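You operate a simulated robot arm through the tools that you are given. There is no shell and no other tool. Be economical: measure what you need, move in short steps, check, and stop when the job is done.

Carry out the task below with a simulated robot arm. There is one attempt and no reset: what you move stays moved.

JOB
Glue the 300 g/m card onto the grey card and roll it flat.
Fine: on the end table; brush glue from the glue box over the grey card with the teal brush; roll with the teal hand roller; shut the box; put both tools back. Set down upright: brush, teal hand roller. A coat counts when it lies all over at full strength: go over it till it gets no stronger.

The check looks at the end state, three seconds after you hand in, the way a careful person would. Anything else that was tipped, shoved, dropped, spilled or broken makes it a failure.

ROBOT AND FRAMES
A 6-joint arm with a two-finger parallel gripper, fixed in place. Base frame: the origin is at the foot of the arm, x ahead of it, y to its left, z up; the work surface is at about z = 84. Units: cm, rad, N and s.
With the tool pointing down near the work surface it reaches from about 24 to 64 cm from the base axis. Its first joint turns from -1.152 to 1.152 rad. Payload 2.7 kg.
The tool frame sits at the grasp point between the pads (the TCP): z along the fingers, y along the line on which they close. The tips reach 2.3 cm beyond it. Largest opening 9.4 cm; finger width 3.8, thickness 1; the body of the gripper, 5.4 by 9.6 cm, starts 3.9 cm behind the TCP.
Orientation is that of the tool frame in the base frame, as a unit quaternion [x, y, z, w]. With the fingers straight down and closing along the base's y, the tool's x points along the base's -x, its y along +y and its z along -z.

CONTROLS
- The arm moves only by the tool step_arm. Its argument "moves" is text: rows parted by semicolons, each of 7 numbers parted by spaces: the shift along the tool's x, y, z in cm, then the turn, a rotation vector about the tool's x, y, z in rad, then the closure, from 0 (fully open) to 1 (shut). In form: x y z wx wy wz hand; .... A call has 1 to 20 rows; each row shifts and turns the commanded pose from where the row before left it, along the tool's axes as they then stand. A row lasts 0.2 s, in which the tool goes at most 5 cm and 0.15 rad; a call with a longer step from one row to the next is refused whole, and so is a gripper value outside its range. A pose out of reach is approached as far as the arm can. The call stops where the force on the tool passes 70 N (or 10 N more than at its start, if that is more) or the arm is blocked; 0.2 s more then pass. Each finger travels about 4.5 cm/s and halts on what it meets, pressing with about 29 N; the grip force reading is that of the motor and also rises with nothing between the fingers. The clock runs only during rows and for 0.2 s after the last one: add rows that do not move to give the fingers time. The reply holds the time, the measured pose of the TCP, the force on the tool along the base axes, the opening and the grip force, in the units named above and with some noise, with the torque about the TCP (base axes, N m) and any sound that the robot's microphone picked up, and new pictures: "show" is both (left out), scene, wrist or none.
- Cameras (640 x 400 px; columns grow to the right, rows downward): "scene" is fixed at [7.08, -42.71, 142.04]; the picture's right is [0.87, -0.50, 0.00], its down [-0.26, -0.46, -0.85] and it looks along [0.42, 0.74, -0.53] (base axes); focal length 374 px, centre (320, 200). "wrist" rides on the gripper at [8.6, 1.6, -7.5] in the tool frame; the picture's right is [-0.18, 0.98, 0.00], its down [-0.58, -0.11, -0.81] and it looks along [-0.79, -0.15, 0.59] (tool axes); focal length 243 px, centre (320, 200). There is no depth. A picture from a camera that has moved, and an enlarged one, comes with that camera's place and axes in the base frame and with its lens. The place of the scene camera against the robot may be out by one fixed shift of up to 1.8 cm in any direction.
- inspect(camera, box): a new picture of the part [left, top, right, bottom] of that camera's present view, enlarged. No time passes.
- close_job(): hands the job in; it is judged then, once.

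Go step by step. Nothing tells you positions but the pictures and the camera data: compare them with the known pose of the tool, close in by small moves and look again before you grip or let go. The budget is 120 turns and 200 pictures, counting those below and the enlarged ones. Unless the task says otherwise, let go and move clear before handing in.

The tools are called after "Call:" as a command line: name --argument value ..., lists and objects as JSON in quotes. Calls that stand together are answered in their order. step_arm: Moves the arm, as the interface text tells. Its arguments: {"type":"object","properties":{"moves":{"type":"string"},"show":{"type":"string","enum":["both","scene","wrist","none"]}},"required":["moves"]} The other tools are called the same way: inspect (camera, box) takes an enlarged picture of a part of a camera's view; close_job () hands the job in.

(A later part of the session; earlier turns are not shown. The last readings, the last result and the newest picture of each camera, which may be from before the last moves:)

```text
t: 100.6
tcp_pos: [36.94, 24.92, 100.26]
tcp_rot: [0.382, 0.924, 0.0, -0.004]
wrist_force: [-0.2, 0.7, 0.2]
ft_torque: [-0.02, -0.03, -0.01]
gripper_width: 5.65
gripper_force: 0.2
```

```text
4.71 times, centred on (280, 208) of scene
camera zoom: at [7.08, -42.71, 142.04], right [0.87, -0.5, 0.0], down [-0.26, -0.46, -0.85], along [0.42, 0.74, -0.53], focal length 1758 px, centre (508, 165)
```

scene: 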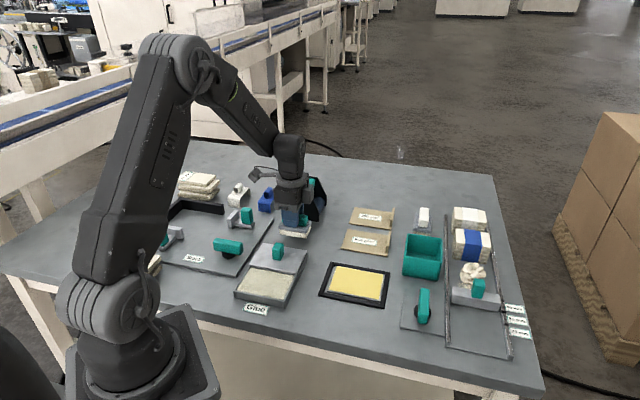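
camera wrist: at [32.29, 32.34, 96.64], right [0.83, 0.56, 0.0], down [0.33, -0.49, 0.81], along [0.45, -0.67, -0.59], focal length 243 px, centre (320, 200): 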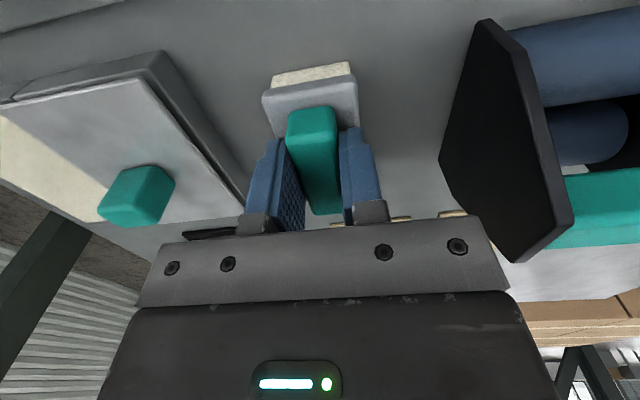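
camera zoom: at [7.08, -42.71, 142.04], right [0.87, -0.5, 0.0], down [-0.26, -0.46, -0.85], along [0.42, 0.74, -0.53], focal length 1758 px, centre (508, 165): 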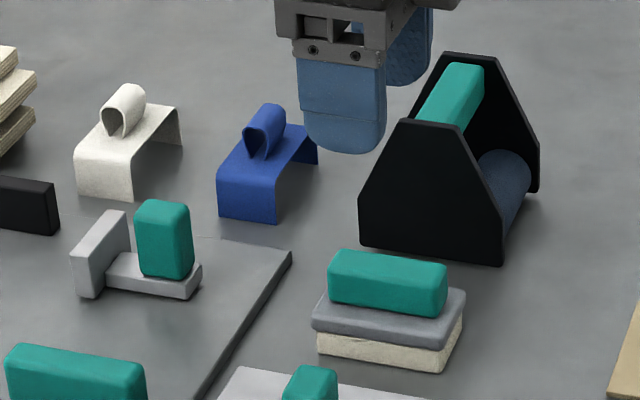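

Brush is home. Now to the 300 g/m² card tab: rotate and travel to the known grip pose.

Call:
step_arm --moves "0 0 0 0 0 -0.131 0.45; 0 0 0 0 0 -0.131 0.45; 0 0 0 0 0 -0.131 0.45; 0 0 0 0 0 -0.131 0.45; 0 0 0 0 0 -0.131 0.45; 0 0 0 0 0 -0.131 0.45; 0 0 0 0 0 -0.131 0.45; 0 0 0 0 0 -0.131 0.45; 0 0 0 0 0 -0.131 0.45; 0 0 0 0 0 -0.131 0.45; 0 0 0 0 0 -0.131 0.45; 0 0 0 0 0 -0.130 0.45; -2 -4 0 0 0 0 0.45; -2 -4 0 0 0 0 0.45; -2 -4 1 0 0 0 0.45; -2 -4 2 0 0 0 0.45; -2 -4 2 0 0 0 0.45; -1.7 -2.9 3 0 0 0 0.45; 0 0 0 0 0 0 0.45" --show "wrist"

```text
t: 104.6
tcp_pos: [61.57, 17.03, 91.57]
tcp_rot: [-0.384, 0.923, 0.003, -0.003]
wrist_force: [0.0, -0.4, -0.2]
ft_torque: [0.02, -0.02, -0.02]
gripper_width: 5.15
gripper_force: 0.1
camera wrist: at [54.61, 12.06, 99.15], right [-0.57, 0.82, 0.01], down [0.5, 0.33, 0.8], along [0.66, 0.46, -0.6], focal length 243 px, centre (320, 200)
```

wrist: 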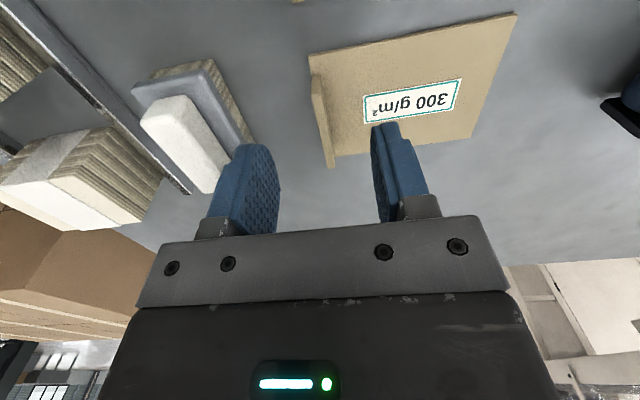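

Tab is centred. Descend and grip.

Call:
step_arm --moves "0 0 2 0 0 0 0.45; 0 0 2.05 0 0 0 0.45; 0 0 0 0 0 0 0.45; 0 0 0 0 0 0 0.7; 0 0 0 0 0 0 0.9; 0 0 0 0 0 0 1; 0 0 0 0 0 0 1; 0 0 0 0 0 0 1; 0 0 -0.5 0 0 0 1; 0 0 -0.5 0 0 0 1; 0 0 0 0 0 0 1" --show "wrist"

Call:
inspect --camera "scene" --box '[335, 165, 435, 245]'

```text
t: 107.0
tcp_pos: [61.56, 16.94, 88.62]
tcp_rot: [-0.384, 0.924, 0.003, -0.003]
wrist_force: [0.3, 0.1, -0.4]
ft_torque: [0.02, 0.02, 0.02]
gripper_width: 0.44
gripper_force: 29.1
camera wrist: at [54.6, 12.04, 96.08], right [-0.57, 0.82, 0.01], down [0.49, 0.33, 0.8], along [0.66, 0.46, -0.6], focal length 243 px, centre (320, 200)
```

wrist: 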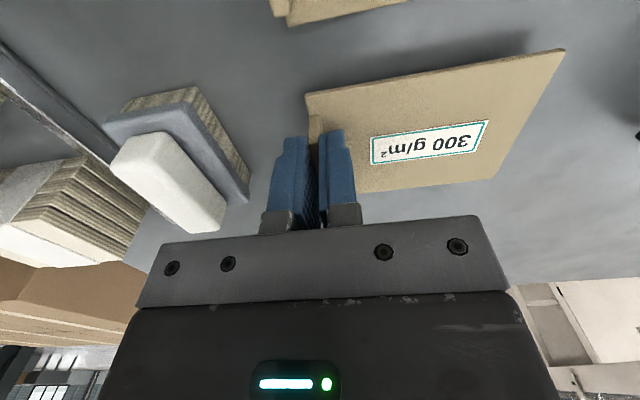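

```text
5.00 times, centred on (385, 205) of scene
camera zoom: at [7.09, -42.71, 142.04], right [0.87, -0.5, 0.0], down [-0.26, -0.46, -0.85], along [0.42, 0.74, -0.53], focal length 1868 px, centre (-5, 175)
```

zoom: 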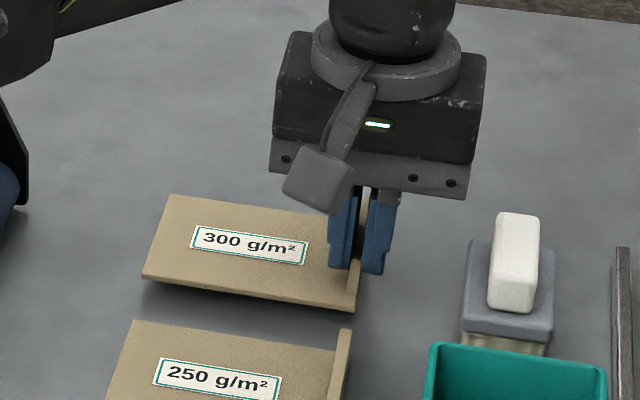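

Card held. Lift a bit more and carry it over the frame.

Call:
step_arm --moves "0 0 -3 0 0 0 1; 0 0 -1.5 0 0 0 1; 4 0 0 0 0 0 1; 4.2 0 0 0 0 0 1; 4.2 -0.35 0 0 0 0 1; 4.2 0 0 0 0 0 1; 4.2 0 0 0 0 0 1; 4.2 0 0 0 0 0 1; 0 0 0 0 0 0 1; 0 0 3 0 0 0 1; 0 0 0 0 0 0 1" --show "wrist"

Call:
inspect --camera "scene" --box '[310, 225, 420, 315]'

```text
t: 109.4
tcp_pos: [44.08, -0.68, 90.22]
tcp_rot: [-0.383, 0.924, 0.004, -0.003]
wrist_force: [0.7, -0.2, -0.1]
ft_torque: [-0.02, -0.02, 0.03]
gripper_width: 0.45
gripper_force: 29.5
camera wrist: at [36.99, -5.65, 97.67], right [-0.57, 0.82, 0.01], down [0.49, 0.33, 0.8], along [0.66, 0.46, -0.59], focal length 243 px, centre (320, 200)
```

wrist: 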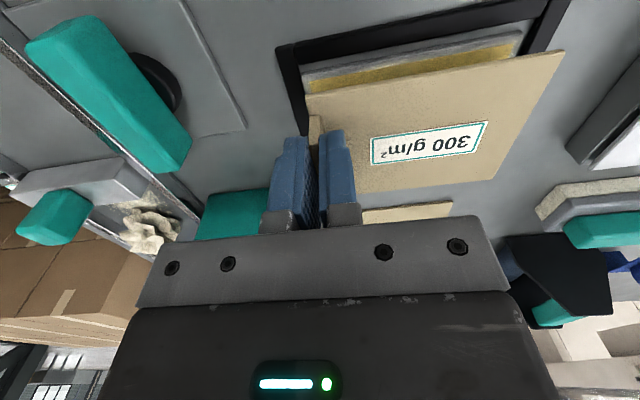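

```text
4.44 times, centred on (365, 270) of scene
camera zoom: at [7.08, -42.71, 142.04], right [0.87, -0.5, 0.0], down [-0.26, -0.46, -0.85], along [0.42, 0.74, -0.53], focal length 1660 px, centre (120, -111)
```

zoom: 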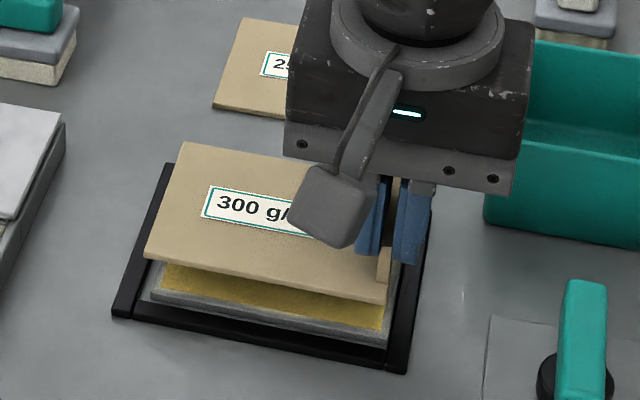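

Call:
inspect --camera "wrist" --box '[265, 0, 585, 200]'

```text
2.00 times, centred on (425, 100) of wrist
camera zoom: at [36.99, -5.65, 97.67], right [-0.57, 0.82, 0.01], down [0.49, 0.33, 0.8], along [0.66, 0.46, -0.59], focal length 485 px, centre (110, 400)
```

zoom: 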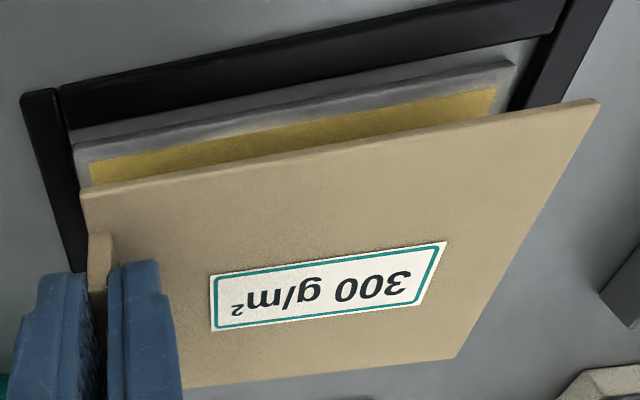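

Held card is about 0.3 cm short along e1 and ~0.2 along e2. I correct that and lower to just above the glue.

Call:
step_arm --moves "-0.2 -0.32 0.8 0 0 0 1; 0 0 0.7 0 0 0 1; 0 0 0 0 0 0 1" --show "none"

Call:
inspect --camera "wrist" --box '[265, 0, 585, 200]'

Call:
inspect --camera "scene" --box '[310, 225, 420, 315]'

```text
t: 110.2
tcp_pos: [44.54, -0.96, 88.61]
tcp_rot: [-0.383, 0.924, 0.004, -0.003]
wrist_force: [0.0, -0.3, -0.7]
ft_torque: [0.0, 0.0, 0.04]
gripper_width: 0.45
gripper_force: 29.1
```

```text
2.00 times, centred on (425, 100) of wrist
camera zoom: at [37.44, -5.84, 96.1], right [-0.57, 0.82, 0.01], down [0.49, 0.33, 0.8], along [0.66, 0.46, -0.6], focal length 485 px, centre (110, 400)
```

zoom: 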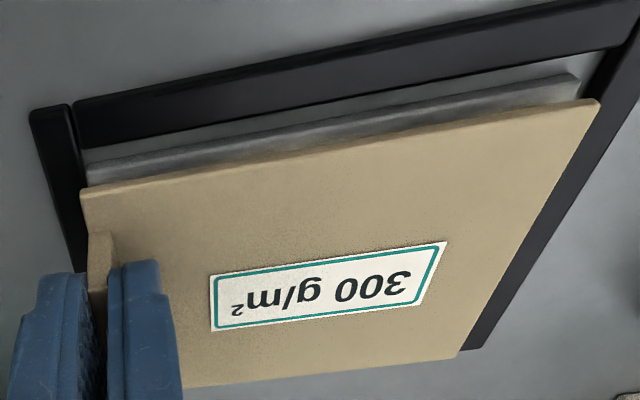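

```text
4.44 times, centred on (365, 270) of scene
camera zoom: at [7.09, -42.71, 142.04], right [0.87, -0.5, 0.0], down [-0.26, -0.46, -0.85], along [0.42, 0.74, -0.53], focal length 1660 px, centre (120, -111)
```

zoom: 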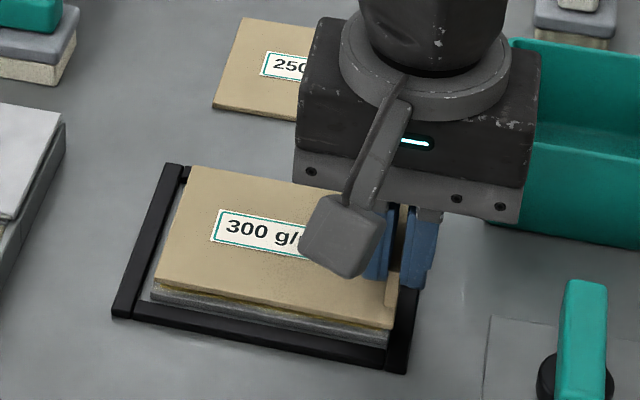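

Call:
step_arm --moves "0.05 0 0.35 0 0 0 1; 0 0 0 0 0 0 1" --show "none"

Call:
inspect --camera "wrist" --box '[265, 0, 585, 200]'

Call:
inspect --camera "scene" --box '[325, 250, 405, 315]'

```text
t: 110.8
tcp_pos: [44.54, -1.0, 88.33]
tcp_rot: [-0.384, 0.923, 0.004, -0.003]
wrist_force: [0.0, 1.1, -0.3]
ft_torque: [0.0, -0.01, 0.0]
gripper_width: 0.48
gripper_force: 28.6
```

```text
2.00 times, centred on (425, 100) of wrist
camera zoom: at [37.45, -5.94, 95.8], right [-0.57, 0.82, 0.01], down [0.49, 0.33, 0.8], along [0.66, 0.46, -0.6], focal length 485 px, centre (110, 400)
```

zoom: 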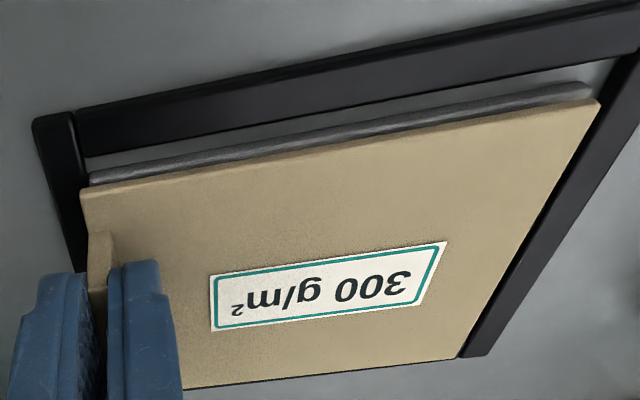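

```text
6.15 times, centred on (365, 282) of scene
camera zoom: at [7.09, -42.71, 142.04], right [0.87, -0.5, 0.0], down [-0.26, -0.46, -0.85], along [0.42, 0.74, -0.53], focal length 2298 px, centre (43, -308)
```

zoom: 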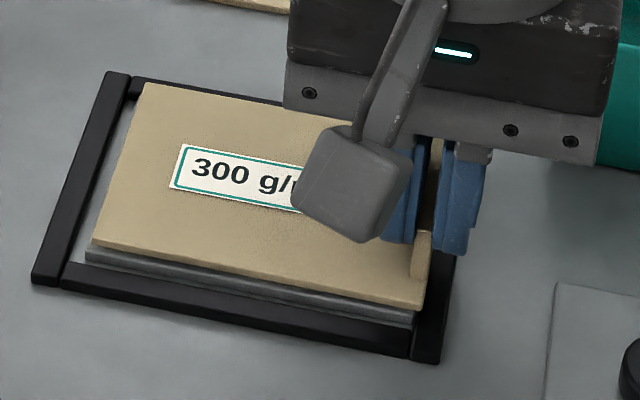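

Edges nearly coincide. A slight correction and lower to contact.

Call:
step_arm --moves "0 0.12 0.15 0 0 0 1; 0 0 0.1 0 0 0 1; 0 0 0 0 0 0 1" --show "none"

Call:
inspect --camera "scene" --box '[325, 250, 405, 315]'

```text
t: 111.6
tcp_pos: [44.44, -1.04, 88.11]
tcp_rot: [-0.384, 0.923, 0.004, -0.002]
wrist_force: [-0.3, 0.5, 3.5]
ft_torque: [0.06, 0.03, 0.02]
gripper_width: 0.47
gripper_force: 29.1
```

```text
6.15 times, centred on (365, 282) of scene
camera zoom: at [7.08, -42.71, 142.04], right [0.87, -0.5, 0.0], down [-0.26, -0.46, -0.85], along [0.42, 0.74, -0.53], focal length 2298 px, centre (43, -308)
```

zoom: 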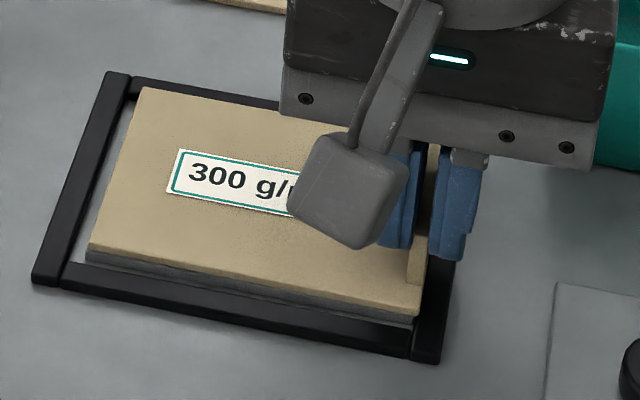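

It lies flush on the grey card. I press lightly and release, then rise.

Call:
step_arm --moves "0 0 0.06 0 0 0 1; 0 0 0 0 0 0 0.85; 0 0 0 0 0 0 0.7; 0 0 0 0 0 0 0.6; 0 0 -1 0 0 0 0.6; 0 0 -1.5 0 0 0 0.6; 0 0 -4 0 0 0 0.5; 0 0 -5 0 0 0 0.3; 0 0 0 0 0 0 0" --show "wrist"

Call:
inspect --camera "scene" --box '[325, 250, 405, 315]'

```text
t: 113.6
tcp_pos: [44.62, -0.84, 99.44]
tcp_rot: [-0.383, 0.924, 0.004, -0.004]
wrist_force: [0.0, 0.1, 0.3]
ft_torque: [-0.01, 0.05, 0.02]
gripper_width: 9.39
gripper_force: 0.2
camera wrist: at [37.51, -5.69, 106.97], right [-0.57, 0.82, 0.01], down [0.49, 0.33, 0.8], along [0.66, 0.46, -0.6], focal length 243 px, centre (320, 200)
```

wrist: 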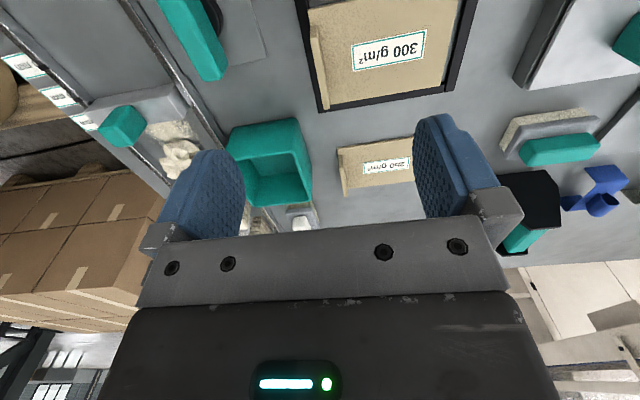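

```text
6.15 times, centred on (365, 282) of scene
camera zoom: at [7.08, -42.71, 142.04], right [0.87, -0.5, 0.0], down [-0.26, -0.46, -0.85], along [0.42, 0.74, -0.53], focal length 2298 px, centre (43, -308)
```

zoom: 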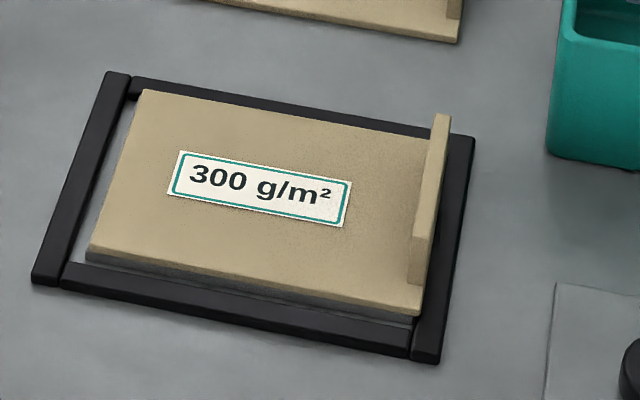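

Card is laid flat on the grey card inside the frame. Now to the roller: I move above it and look.

Call:
step_arm --moves "-3.6 4 0 0 0 0 0; -3.3 3.7 0 0 0 0 0; -3.3 3.7 0 0 0 0 0; -3.3 3.7 0 0 0 0 0; -3.3 3.7 0 0 0 0 0; -3.3 3.7 0 0 0 0 0; -2 1.5 0 0 0 0 0; 0 0 0 0 0 0 0" --show "both"

Call:
inspect --camera "wrist" --box '[230, 0, 430, 130]'

```text
refused: row 1 steps farther than a row can; nothing moved
```

```text
3.08 times, centred on (330, 65) of wrist
camera zoom: at [37.51, -5.69, 106.97], right [-0.57, 0.82, 0.01], down [0.49, 0.33, 0.8], along [0.66, 0.46, -0.6], focal length 746 px, centre (289, 615)
```

zoom: 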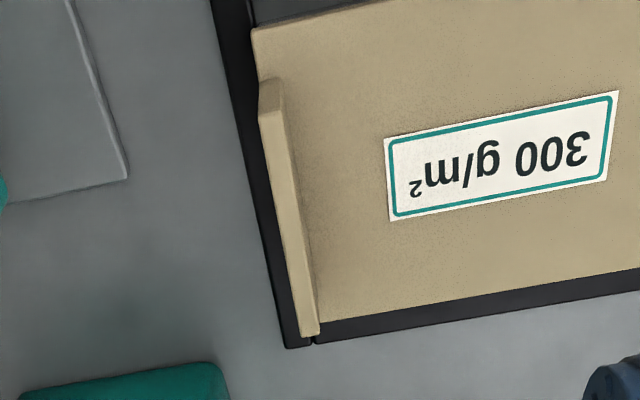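

Call:
step_arm --moves "-3.3 3.5 0 0 0 0 0; -3.3 3.5 0 0 0 0 0; -3.3 3.5 0 0 0 0 0; -3.3 3.5 0 0 0 0 0; -3.3 3.5 0 0 0 0 0; -3.3 3.5 0 0 0 0 0; -2.2 3 0 0 0 0 0; 0 0 0 0 0 0 0" --show "both"

Call:
inspect --camera "wrist" --box '[200, 0, 440, 150]'

```text
t: 115.4
tcp_pos: [43.04, 31.61, 99.53]
tcp_rot: [-0.382, 0.924, 0.003, -0.003]
wrist_force: [0.1, 0.3, 0.4]
ft_torque: [0.0, -0.01, -0.01]
gripper_width: 9.39
gripper_force: 0.1
camera wrist: at [36.08, 26.76, 107.05], right [-0.57, 0.82, 0.01], down [0.49, 0.33, 0.8], along [0.66, 0.46, -0.6], focal length 243 px, centre (320, 200)
```

scene: 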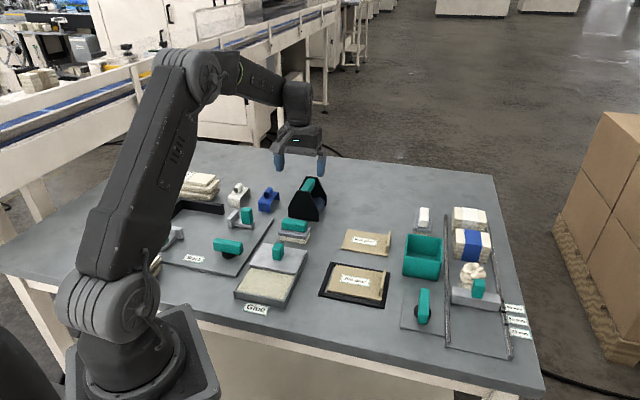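
wrist: 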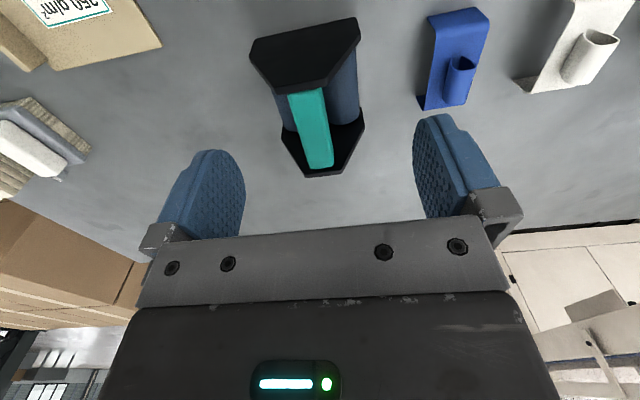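

```text
2.67 times, centred on (320, 75) of wrist
camera zoom: at [36.08, 26.76, 107.05], right [-0.57, 0.82, 0.01], down [0.49, 0.33, 0.8], along [0.66, 0.46, -0.6], focal length 647 px, centre (320, 533)
```

zoom: 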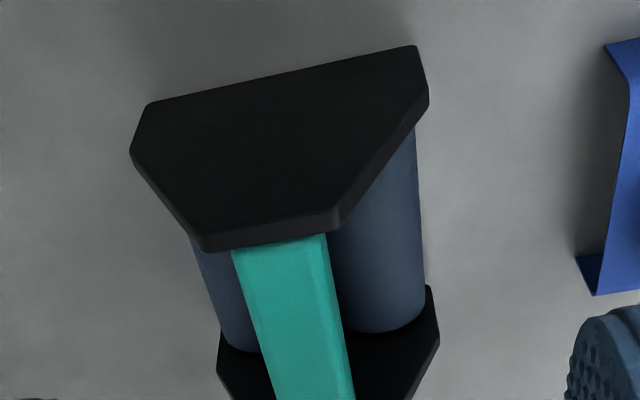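

Roller: plates about e2 51.5–59.7, handle centre near e1 9.0, e2 55.6, top z≈92.3. I move over the handle.

Call:
step_arm --moves "-2.8 -0.9 1 0 0 0 0.45; 0 0 2 0 0 0 0.45; 0 0 0 0 0 0 0.45" --show "wrist"

Call:
inspect --camera "scene" --box '[250, 130, 370, 230]'

```text
t: 116.2
tcp_pos: [45.56, 32.8, 96.67]
tcp_rot: [-0.383, 0.924, 0.003, -0.003]
wrist_force: [0.1, 0.2, -0.2]
ft_torque: [-0.01, 0.03, -0.01]
gripper_width: 5.18
gripper_force: 0.0
camera wrist: at [38.52, 28.0, 104.16], right [-0.57, 0.82, 0.01], down [0.49, 0.33, 0.8], along [0.66, 0.46, -0.6], focal length 243 px, centre (320, 200)
```

wrist: 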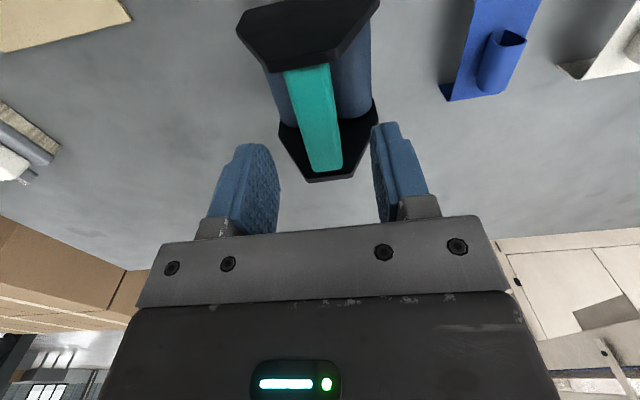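

```text
4.00 times, centred on (310, 180) of scene
camera zoom: at [7.09, -42.71, 142.04], right [0.87, -0.5, 0.0], down [-0.26, -0.46, -0.85], along [0.42, 0.74, -0.53], focal length 1494 px, centre (360, 280)
```

zoom: 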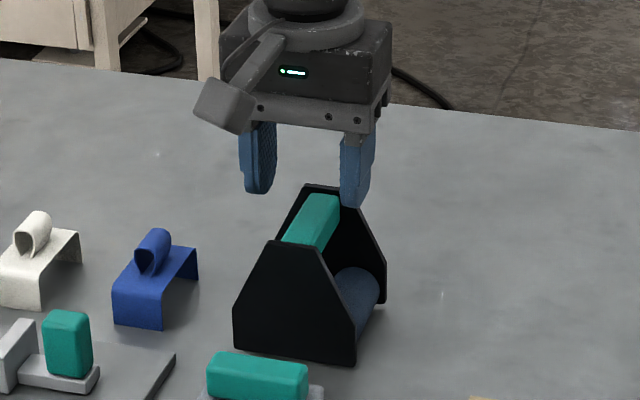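

Handle is centred beneath. Descend and grip.

Call:
step_arm --moves "0 -0.1 2 0 0 0 0.45; 0 0 2 0 0 0 0.45; 0 0 1 0 0 0 0.45; 0 0 0 0 0 0 0.45; 0 0 0 0 0 0 0.45" --show "wrist"

Call:
inspect --camera "scene" --box '[250, 130, 370, 230]'

```text
t: 117.4
tcp_pos: [45.63, 32.67, 91.46]
tcp_rot: [-0.384, 0.923, 0.003, -0.003]
wrist_force: [1.1, -0.3, -0.4]
ft_torque: [0.0, 0.01, 0.01]
gripper_width: 5.16
gripper_force: 0.0
camera wrist: at [38.53, 27.82, 98.99], right [-0.57, 0.82, 0.01], down [0.49, 0.33, 0.8], along [0.66, 0.46, -0.6], focal length 243 px, centre (320, 200)
```

wrist: 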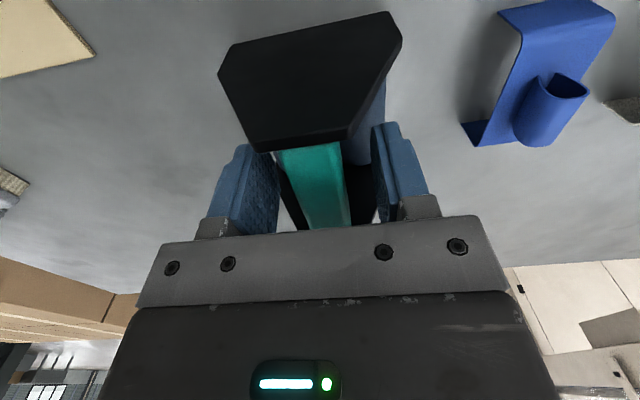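

```text
4.00 times, centred on (310, 180) of scene
camera zoom: at [7.08, -42.71, 142.04], right [0.87, -0.5, 0.0], down [-0.26, -0.46, -0.85], along [0.42, 0.74, -0.53], focal length 1494 px, centre (360, 280)
```

zoom: 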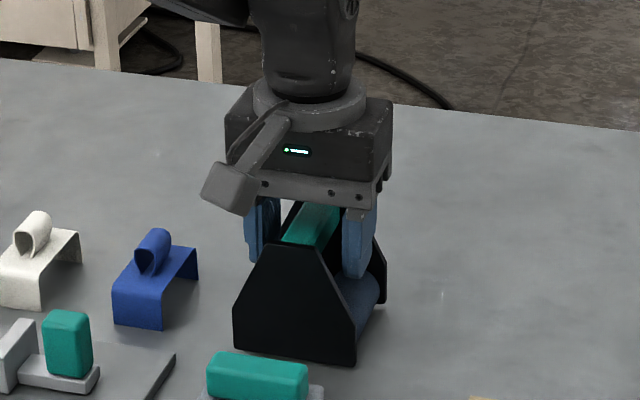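

Fingers straddle the handle between the plates. Close and lift slightly.

Call:
step_arm --moves "0 0.05 0 0 0 0 0.6; 0 0 0 0 0 0 0.8; 0 0 0 0 0 0 1; 0 0 0 0 0 0 1; 0 0 0 0 0 0 1; 0 0 0 0 0 0 1" --show "none"

Call:
step_arm --moves "0 0 -2 0 0 0 1; 0 0 -3 0 0 0 1; 0 0 -2 0 0 0 1; 0 0 0 0 0 0 1" --show "wrist"

Call:
inspect --camera "scene" --box '[250, 110, 370, 230]'

```text
t: 118.8
tcp_pos: [45.49, 32.76, 91.47]
tcp_rot: [-0.384, 0.923, 0.003, -0.003]
wrist_force: [0.2, 0.2, 1.5]
ft_torque: [-0.11, -0.08, -0.03]
gripper_width: 2.19
gripper_force: 29.1
```

```text
t: 119.8
tcp_pos: [45.88, 32.77, 98.63]
tcp_rot: [-0.383, 0.924, 0.004, -0.003]
wrist_force: [0.0, -0.4, -4.1]
ft_torque: [0.02, 0.0, 0.0]
gripper_width: 2.17
gripper_force: 28.5
camera wrist: at [38.75, 27.83, 106.18], right [-0.57, 0.82, 0.01], down [0.5, 0.33, 0.8], along [0.66, 0.46, -0.6], focal length 243 px, centre (320, 200)
```

wrist: 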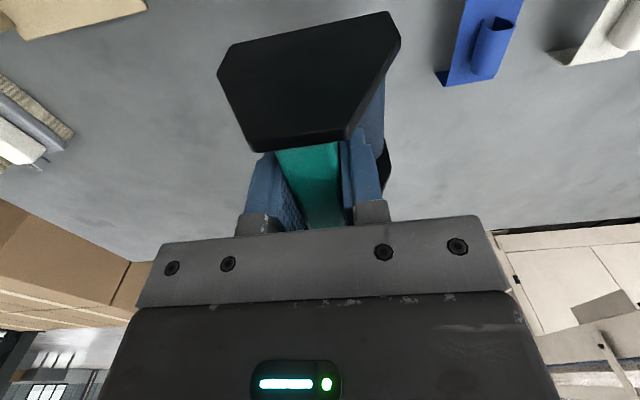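

```text
3.33 times, centred on (310, 170) of scene
camera zoom: at [7.09, -42.71, 142.04], right [0.87, -0.5, 0.0], down [-0.26, -0.46, -0.85], along [0.42, 0.74, -0.53], focal length 1245 px, centre (353, 300)
```

zoom: 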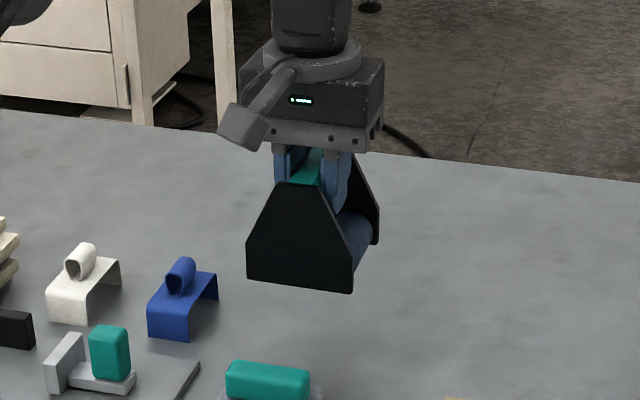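

Roller held; home TCP is (45.5,32.76,91.47). I carry it above the card.

Call:
step_arm --moves "3.35 -2.15 0 0 0 0 1; 3.35 -2.15 0 0 0 0 1; 3.35 -2.15 0 0 0 0 1; 3.35 -2.15 0 0 0 0 1; 3.35 -2.15 0 0 0 0 1; 3.35 -2.15 0 0 0 0 1; 3.3 -2.15 0 0 0 0 1; 0 0 0 0 0 0 1; 0 0 2.5 0 0 0 1; 0 0 2 0 0 0 1; 0 0 0 0 0 0 1" --show "wrist"

Call:
inspect --camera "scene" --box '[310, 210, 420, 315]'

```text
t: 122.2
tcp_pos: [39.81, 5.52, 94.58]
tcp_rot: [-0.383, 0.924, 0.003, -0.004]
wrist_force: [-0.7, 0.1, -3.7]
ft_torque: [-0.04, -0.05, 0.02]
gripper_width: 2.18
gripper_force: 29.3
camera wrist: at [32.82, 0.56, 101.93], right [-0.57, 0.82, 0.01], down [0.49, 0.33, 0.8], along [0.66, 0.46, -0.6], focal length 243 px, centre (320, 200)
```

wrist: 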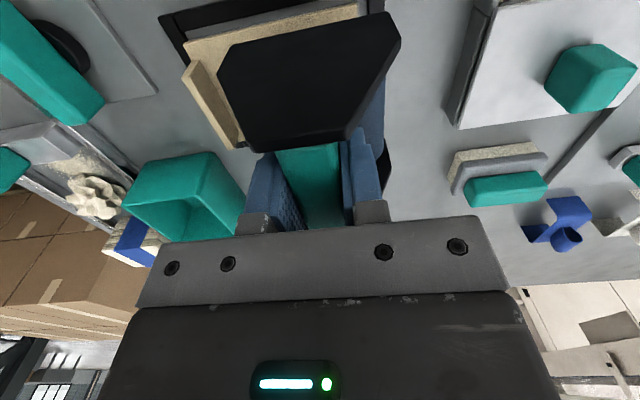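

```text
3.81 times, centred on (365, 262) of scene
camera zoom: at [7.09, -42.71, 142.04], right [0.87, -0.5, 0.0], down [-0.26, -0.46, -0.85], along [0.42, 0.74, -0.53], focal length 1423 px, centre (149, -38)
```

zoom: 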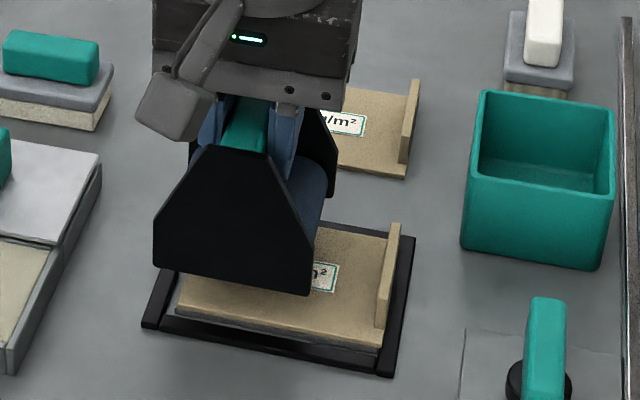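

Roller is centred over the card across its width. I lower to contact.

Call:
step_arm --moves "0 0 1.2 0 0 0 1; 0 0 0.6 0 0 0 1; 0 0 0.2 0 0 0 1; 0 0 0 0 0 0 1" --show "none"

```text
t: 123.2
tcp_pos: [39.91, 5.56, 92.33]
tcp_rot: [-0.383, 0.924, 0.003, -0.001]
wrist_force: [-2.2, -1.6, 13.4]
ft_torque: [-0.39, -0.05, -0.03]
gripper_width: 2.21
gripper_force: 28.9
```

Call:
step_arm --moves "0 0 0.06 0 0 0 1; 0 0.9 0 0 0 0 1; 0 -0.8 0 0 0 0 1; 0 -0.8 0 0 0 0 1; 0 -0.8 0 0 0 0 1; 0 -0.8 0 0 0 0 1; 0 -0.5 0 0 0 0 1; 0 0 0 0 0 0 1" --show "both"

Call:
inspect --camera "scene" --box '[310, 210, 420, 315]'

```text
t: 125.0
tcp_pos: [41.73, 3.6, 92.16]
tcp_rot: [-0.383, 0.924, 0.003, -0.004]
wrist_force: [-1.3, 0.8, 24.5]
ft_torque: [-0.3, -0.26, 0.0]
gripper_width: 2.17
gripper_force: 29.1
camera wrist: at [34.73, -1.3, 99.58], right [-0.57, 0.82, 0.01], down [0.49, 0.33, 0.8], along [0.66, 0.46, -0.59], focal length 243 px, centre (320, 200)
```

scene: 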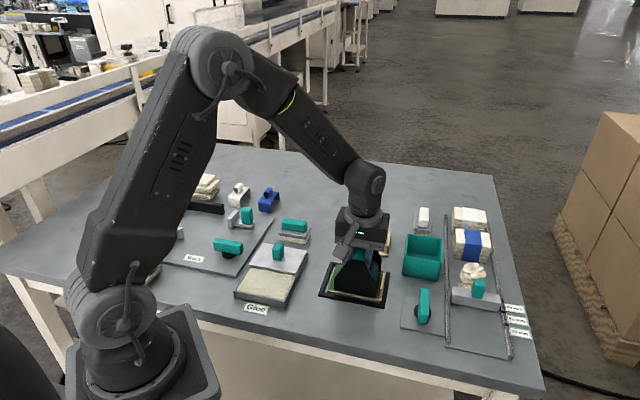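
wrist: 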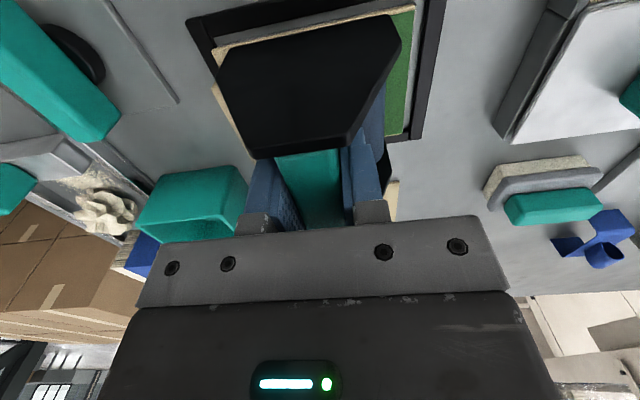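

```text
3.81 times, centred on (365, 262) of scene
camera zoom: at [7.05, -42.71, 142.04], right [0.87, -0.5, 0.0], down [-0.26, -0.46, -0.85], along [0.42, 0.74, -0.53], focal length 1423 px, centre (149, -38)
```

zoom: 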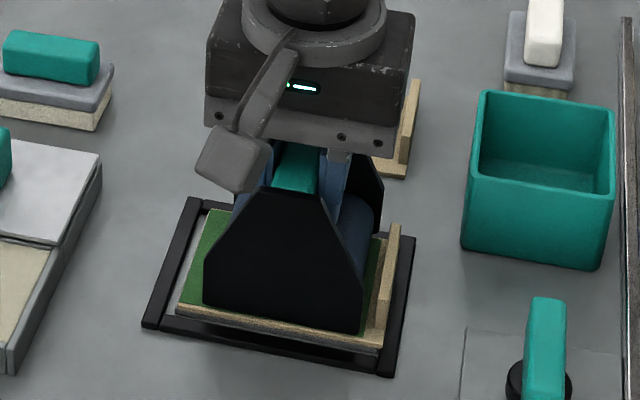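

The rolled area turns green, so the bond is taking. I continue toward the tab and back over the full length.

Call:
step_arm --moves "0 -0.3 0 0 0 0 1; 0 -0.2 0 0 0 0 1; 0 0.5 0 0 0 0 1; 0 0.9 0 0 0 0 1; 0 0.9 0 0 0 0 1; 0 0.9 0 0 0 0 1; 0 0.9 0 0 0 0 1; 0 0.5 0 0 0 0 1; 0 0 -3 0 0 0 1; 0 0 -5 0 0 0 1; 0 4.5 0 0 0 0 1; 0 0 0 0 0 0 1" --show "none"

Call:
inspect --camera "scene" --box '[320, 240, 410, 315]'

Call:
inspect --camera "wrist" --box '[80, 0, 400, 200]'

```text
t: 127.6
tcp_pos: [36.07, 9.72, 100.11]
tcp_rot: [-0.382, 0.924, 0.004, -0.003]
wrist_force: [0.4, 0.0, -3.9]
ft_torque: [-0.01, 0.02, -0.01]
gripper_width: 2.2
gripper_force: 28.9
```

```text
5.33 times, centred on (365, 278) of scene
camera zoom: at [7.09, -42.71, 142.04], right [0.87, -0.5, 0.0], down [-0.26, -0.46, -0.85], along [0.42, 0.74, -0.53], focal length 1992 px, centre (80, -213)
```

zoom: 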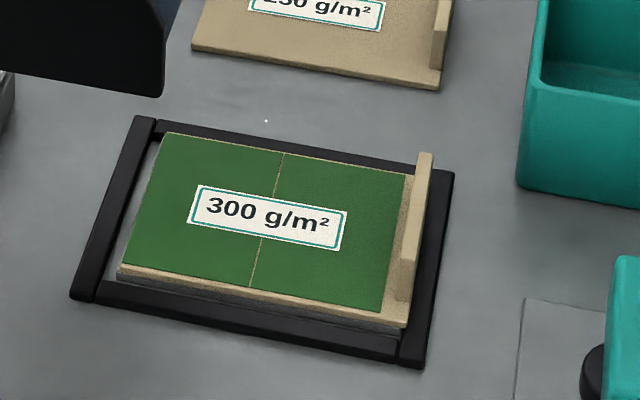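

```text
2.00 times, centred on (240, 100) of wrist
camera zoom: at [29.05, 4.83, 107.53], right [-0.57, 0.82, 0.01], down [0.5, 0.33, 0.8], along [0.66, 0.46, -0.6], focal length 485 px, centre (480, 400)
```

zoom: 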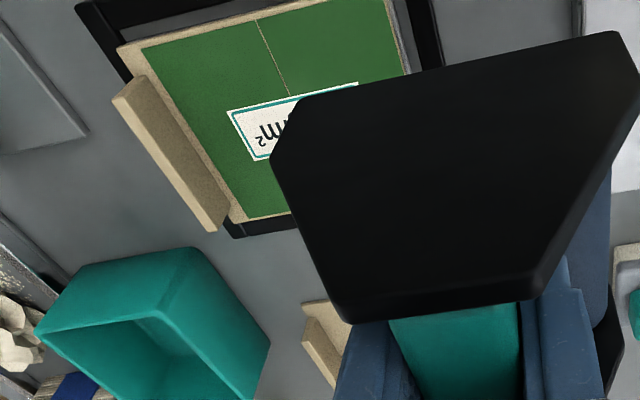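

Both halves of the card are fully green, so rolling is complete. I carry the roller home.

Call:
step_arm --moves "-4 1.7 0 0 0 0 1; -4 1.7 0 0 0 0 1; -4 1.7 0 0 0 0 1; -4 1.7 0 0 0 0 1; -4 1.7 0 0 0 0 1; -2.95 1.1 0 0 0 0 1; 0 0 0 0 0 0 1; 0 0 4 0 0 0 1; 0 0 3.5 0 0 0 1; 0 0 0 0 0 0 1" --show "none"

Call:
inspect --camera "scene" --box '[220, 165, 340, 250]'

```text
t: 129.8
tcp_pos: [45.2, 32.86, 92.4]
tcp_rot: [-0.383, 0.924, 0.004, -0.004]
wrist_force: [0.9, 0.2, -3.6]
ft_torque: [-0.02, 0.0, -0.01]
gripper_width: 2.2
gripper_force: 29.1
```

```text
4.71 times, centred on (280, 208) of scene
camera zoom: at [7.09, -42.71, 142.04], right [0.87, -0.5, 0.0], down [-0.26, -0.46, -0.85], along [0.42, 0.74, -0.53], focal length 1758 px, centre (508, 165)
```

zoom: 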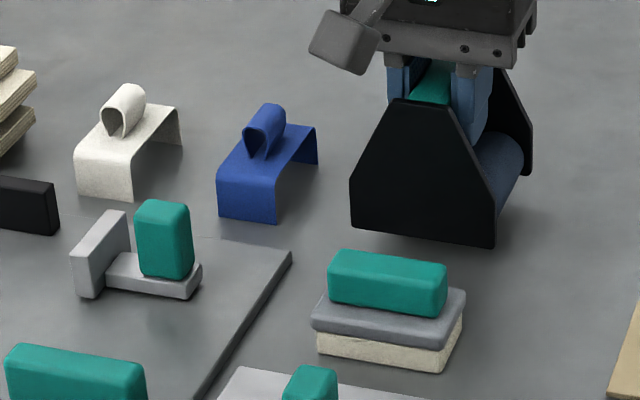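

Call:
step_arm --moves "0 -0.45 0.4 0 0 0 1; 0 0 0.3 0 0 0 1; 0 0 0.12 0 0 0 1; 0 0 0 0 0 0 1" --show "none"

Call:
step_arm --moves "0 0 0.1 0 0 0 1; 0 0 0 0 0 0 1" --show "none"

Call:
inspect --camera "scene" --box '[220, 165, 340, 250]'

```text
t: 130.8
tcp_pos: [45.32, 32.47, 91.55]
tcp_rot: [-0.384, 0.923, 0.003, -0.003]
wrist_force: [-0.4, -0.2, -3.8]
ft_torque: [-0.01, 0.03, 0.02]
gripper_width: 2.19
gripper_force: 29.2
```

```text
t: 131.4
tcp_pos: [45.51, 32.5, 91.62]
tcp_rot: [-0.384, 0.924, 0.003, -0.004]
wrist_force: [0.7, -1.5, -4.8]
ft_torque: [0.0, -0.02, 0.0]
gripper_width: 2.18
gripper_force: 28.5
```

```text
4.71 times, centred on (280, 208) of scene
camera zoom: at [7.09, -42.71, 142.04], right [0.87, -0.5, 0.0], down [-0.26, -0.46, -0.85], along [0.42, 0.74, -0.53], focal length 1758 px, centre (508, 165)
```

zoom: 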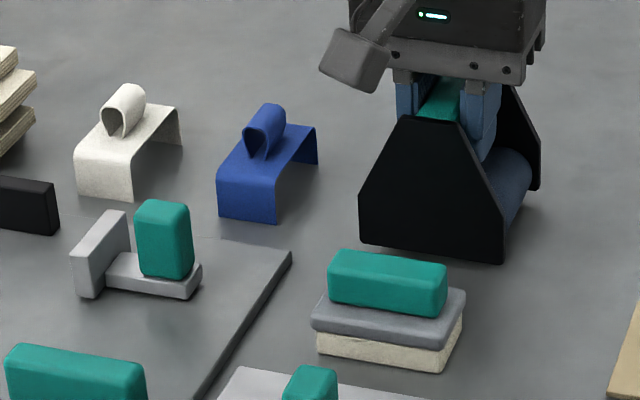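

Position matches the original. I lower the last bit to contact.

Call:
step_arm --moves "0 0 0.1 0 0 0 1; 0 0 0 0 0 0 1" --show "none"

Call:
step_arm --moves "0 0 0.08 0 0 0 1; 0 0 0 0 0 0 1" --show "none"

```text
t: 132.0
tcp_pos: [45.35, 32.25, 91.6]
tcp_rot: [-0.384, 0.923, 0.003, -0.004]
wrist_force: [-0.1, -1.0, -4.4]
ft_torque: [-0.02, 0.03, 0.01]
gripper_width: 2.18
gripper_force: 29.3
```

```text
t: 132.6
tcp_pos: [45.32, 32.39, 91.46]
tcp_rot: [-0.384, 0.923, 0.004, -0.003]
wrist_force: [0.8, -0.8, -3.6]
ft_torque: [0.0, 0.07, -0.02]
gripper_width: 2.18
gripper_force: 28.8
```

Call:
step_arm --moves "0 0 0.08 0 0 0 1; 0 0 0 0 0 0 1" --show "none"

Call:
step_arm --moves "0 0 0.08 0 0 0 1; 0 0 0 0 0 0 1" --show "none"

```text
t: 133.2
tcp_pos: [45.38, 32.43, 91.32]
tcp_rot: [-0.384, 0.923, 0.004, -0.004]
wrist_force: [0.2, 0.2, -4.2]
ft_torque: [0.0, 0.0, -0.01]
gripper_width: 2.15
gripper_force: 29.0
```

```text
t: 133.8
tcp_pos: [45.43, 32.37, 91.26]
tcp_rot: [-0.383, 0.924, 0.004, -0.004]
wrist_force: [0.0, -0.5, -4.4]
ft_torque: [-0.01, 0.02, -0.02]
gripper_width: 2.19
gripper_force: 28.9
```

Call:
step_arm --moves "0 0 0.08 0 0 0 1; 0 0 0 0 0 0 1" --show "none"

Call:
step_arm --moves "0 0 0.06 0 0 0 1; 0 0 0 0 0 0 1" --show "none"

```text
t: 134.4
tcp_pos: [45.41, 32.4, 91.24]
tcp_rot: [-0.383, 0.924, 0.003, -0.003]
wrist_force: [-0.4, 0.5, -3.7]
ft_torque: [-0.02, -0.01, -0.01]
gripper_width: 2.19
gripper_force: 28.6
```

```text
t: 135.0
tcp_pos: [45.42, 32.38, 91.19]
tcp_rot: [-0.384, 0.923, 0.003, -0.004]
wrist_force: [-2.3, -0.7, -2.2]
ft_torque: [-0.05, 0.02, -0.05]
gripper_width: 2.18
gripper_force: 28.8
```

Contact begins. Release gently and rise.

Call:
step_arm --moves "0 0 0.05 0 0 0 1; 0 0 0 0 0 0 0.72; 0 0 0 0 0 0 0.65; 0 0 0 0 0 0 0.55; 0 0 0 0 0 0 0.5; 0 0 -1 0 0 0 0.5; 0 0 -1.5 0 0 0 0.5; 0 0 -4 0 0 0 0.5; 0 0 -4 0 0 0 0.4; 0 0 0 0 0 0 0.4" --show "wrist"

Call:
inspect --camera "scene" --box '[220, 165, 340, 250]'

```text
t: 137.2
tcp_pos: [45.22, 32.26, 101.99]
tcp_rot: [-0.384, 0.923, 0.003, -0.003]
wrist_force: [0.3, 0.8, -0.3]
ft_torque: [-0.02, -0.03, 0.0]
gripper_width: 5.64
gripper_force: 0.1
camera wrist: at [38.12, 27.43, 109.5], right [-0.57, 0.82, 0.01], down [0.5, 0.33, 0.8], along [0.66, 0.46, -0.6], focal length 243 px, centre (320, 200)
```

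wrist: 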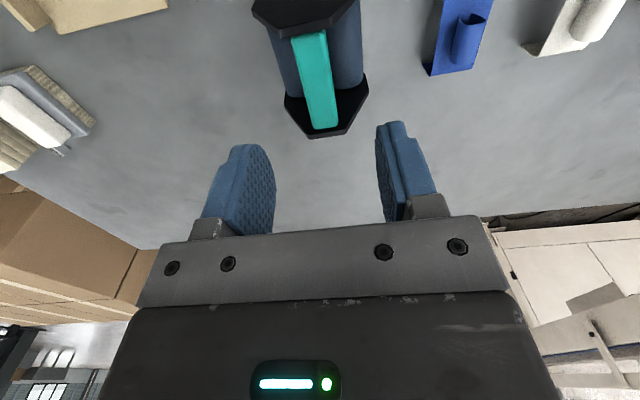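

```text
4.71 times, centred on (280, 208) of scene
camera zoom: at [7.08, -42.71, 142.04], right [0.87, -0.5, 0.0], down [-0.26, -0.46, -0.85], along [0.42, 0.74, -0.53], focal length 1758 px, centre (508, 165)
```

zoom: 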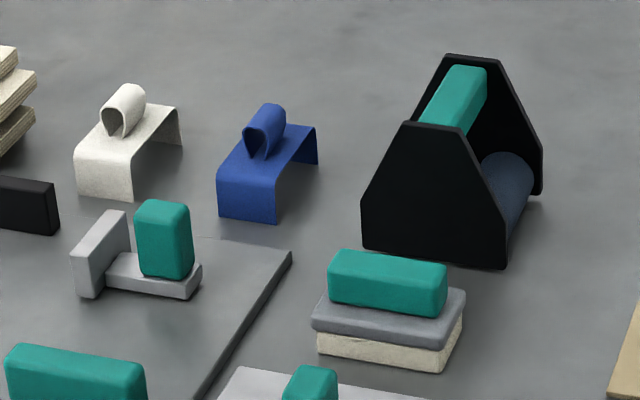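

Roller is back upright in its place. Now I move to the lid knob and turn to φ=-45°.

Call:
step_arm --moves "4.4 0 0 0 0 0 0.3; 4.4 0 0 0 0 0 0.3; 4.4 0 0 0 0 0 0.3; 4.3 0 0 0 0 0 0.3; 4.2 0 0 0 0 0 0.3; 0 0 0 0 0 0.131 0.3; 0 0 0 0 0 0.131 0.3; 0 0 0 0 0 0.131 0.3; 0 0 0 0 0 0.131 0.3; 0 0 0 0 0 0.131 0.3; 0 0 0 0 0 0.131 0.3; 0 0 0 0 0 0.131 0.3; 0 0 0 0 0 0.131 0.3; 0 0 0 0 0 0.131 0.3; 0 0 0 0 0 0.131 0.3; 0 0 0 0 0 0.131 0.3; 0 0 0 0 0 0.130 0.3; 0 0 4 -0.003 -0.008 0 0.3; 0 0 3 0 0 0 0.3; 0 0 0 0 0 0 0.3" --show "wrist"

```text
t: 141.4
tcp_pos: [30.03, 16.97, 94.88]
tcp_rot: [0.383, 0.924, 0.0, 0.001]
wrist_force: [-0.2, -1.0, 0.7]
ft_torque: [0.0, -0.01, 0.01]
gripper_width: 6.56
gripper_force: 0.2
camera wrist: at [25.23, 24.32, 102.22], right [0.83, 0.56, 0.0], down [0.33, -0.49, 0.81], along [0.46, -0.67, -0.59], focal length 243 px, centre (320, 200)
```

wrist: 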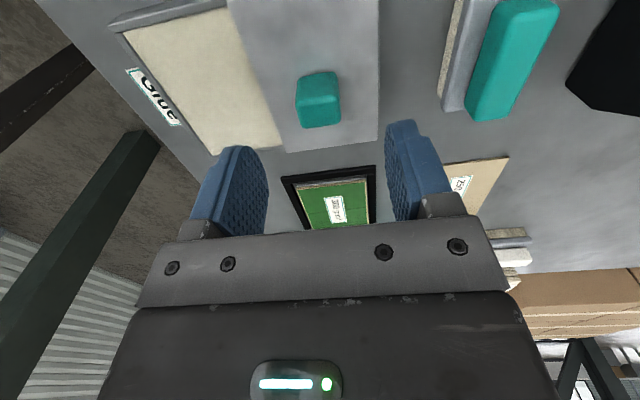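

Call:
step_arm --moves "0 0 3 0 0 0 0.3; 0 0 2.45 0 0 0 0.3; 0 0 0 0 0 0 0.3; 0 -0.05 0 0 0 0 0.7; 0 0 0 0 0 0 0.9; 0 0 0 0 0 0 1; 0 0 0 0 0 0 1; 0 0 0 0 0 0 1" --show "wrist"

```text
t: 143.2
tcp_pos: [30.2, 16.95, 89.31]
tcp_rot: [0.382, 0.924, 0.0, -0.001]
wrist_force: [-1.0, -0.6, -4.0]
ft_torque: [0.1, -0.2, 0.02]
gripper_width: 2.62
gripper_force: 45.0
camera wrist: at [25.28, 24.32, 96.69], right [0.83, 0.56, 0.0], down [0.33, -0.49, 0.81], along [0.45, -0.67, -0.59], focal length 243 px, centre (320, 200)
```

wrist: 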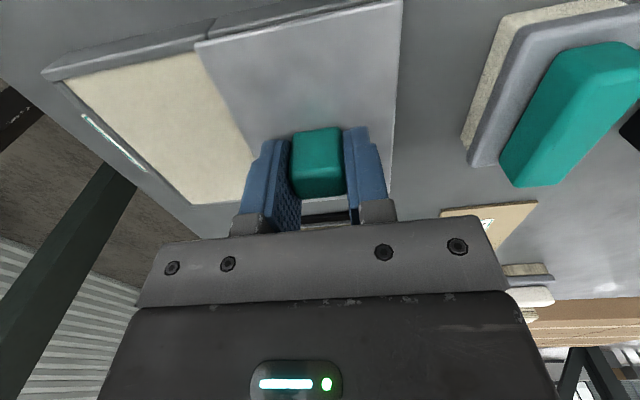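

Gripped. Slide the lid back toward the front, watching forces.

Call:
step_arm --moves "0 -0.8 0 0 0 0 1; 0 -0.8 0 0 0 0 1; 0 -0.7 0 0 0 0 1; 0 0 0 0 0 0 1" --show "none"

```text
t: 144.2
tcp_pos: [28.37, 15.31, 89.21]
tcp_rot: [0.383, 0.924, 0.001, -0.001]
wrist_force: [-13.5, 13.5, 5.6]
ft_torque: [0.54, 0.6, 0.09]
gripper_width: 2.59
gripper_force: 44.9
```

Call:
step_arm --moves "0.08 -0.4 0 0 0 0 1; 0.02 -0.8 0 0 0 0 1; 0.02 -0.8 0 0 0 0 1; 0 0 0 0 0 0 1" --show "none"

```text
t: 145.2
tcp_pos: [26.87, 13.8, 89.32]
tcp_rot: [0.383, 0.924, -0.001, 0.0]
wrist_force: [3.7, -3.9, -23.7]
ft_torque: [-0.28, -1.2, 0.08]
gripper_width: 2.58
gripper_force: 45.3
```

Call:
step_arm --moves "0 -0.6 0.05 0 0 0 1; 0 -0.8 0 0 0 0 1; 0 -0.6 0 0 0 0 1; 0 0 0 0 0 0 1" --show "none"

```text
t: 146.2
tcp_pos: [25.54, 12.56, 89.38]
tcp_rot: [0.383, 0.924, 0.0, -0.001]
wrist_force: [22.3, -22.7, -10.8]
ft_torque: [-0.55, 0.15, 0.18]
gripper_width: 2.6
gripper_force: 44.4
```

Call:
step_arm --moves "-0.1 -0.3 0.02 0 0 0 1; 0 -0.5 0 0 0 0 1; 0 -0.3 0 0 0 0 1; 0 0 0 0 0 0 1" --show "wrist"

Call:
inspect --camera "scene" --box '[220, 235, 320, 320]'

```text
t: 147.2
tcp_pos: [24.77, 11.77, 89.4]
tcp_rot: [0.382, 0.924, 0.002, 0.001]
wrist_force: [2.7, -2.0, 21.8]
ft_torque: [0.32, 1.18, -0.04]
gripper_width: 2.58
gripper_force: 44.7
camera wrist: at [20.01, 19.21, 96.75], right [0.83, 0.56, 0.0], down [0.33, -0.49, 0.81], along [0.46, -0.66, -0.59], focal length 243 px, centre (320, 200)
```

wrist: 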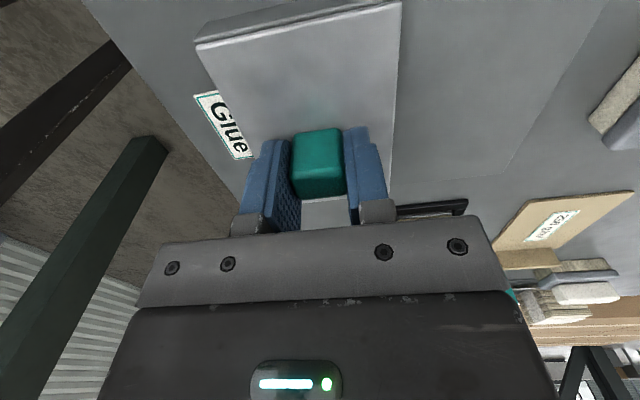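

```text
4.71 times, centred on (270, 278) of scene
camera zoom: at [7.08, -42.73, 142.04], right [0.87, -0.5, 0.0], down [-0.26, -0.46, -0.85], along [0.42, 0.74, -0.53], focal length 1758 px, centre (555, -165)
```

zoom: 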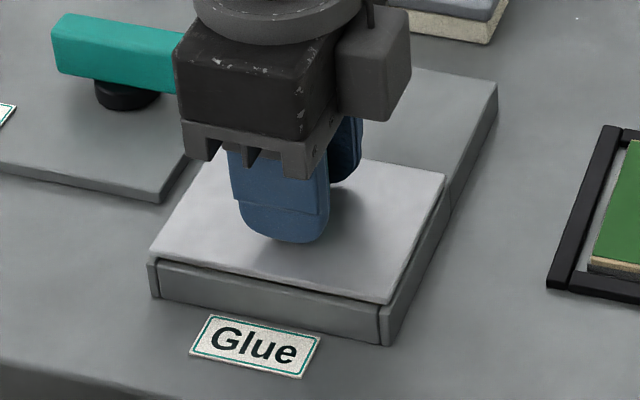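

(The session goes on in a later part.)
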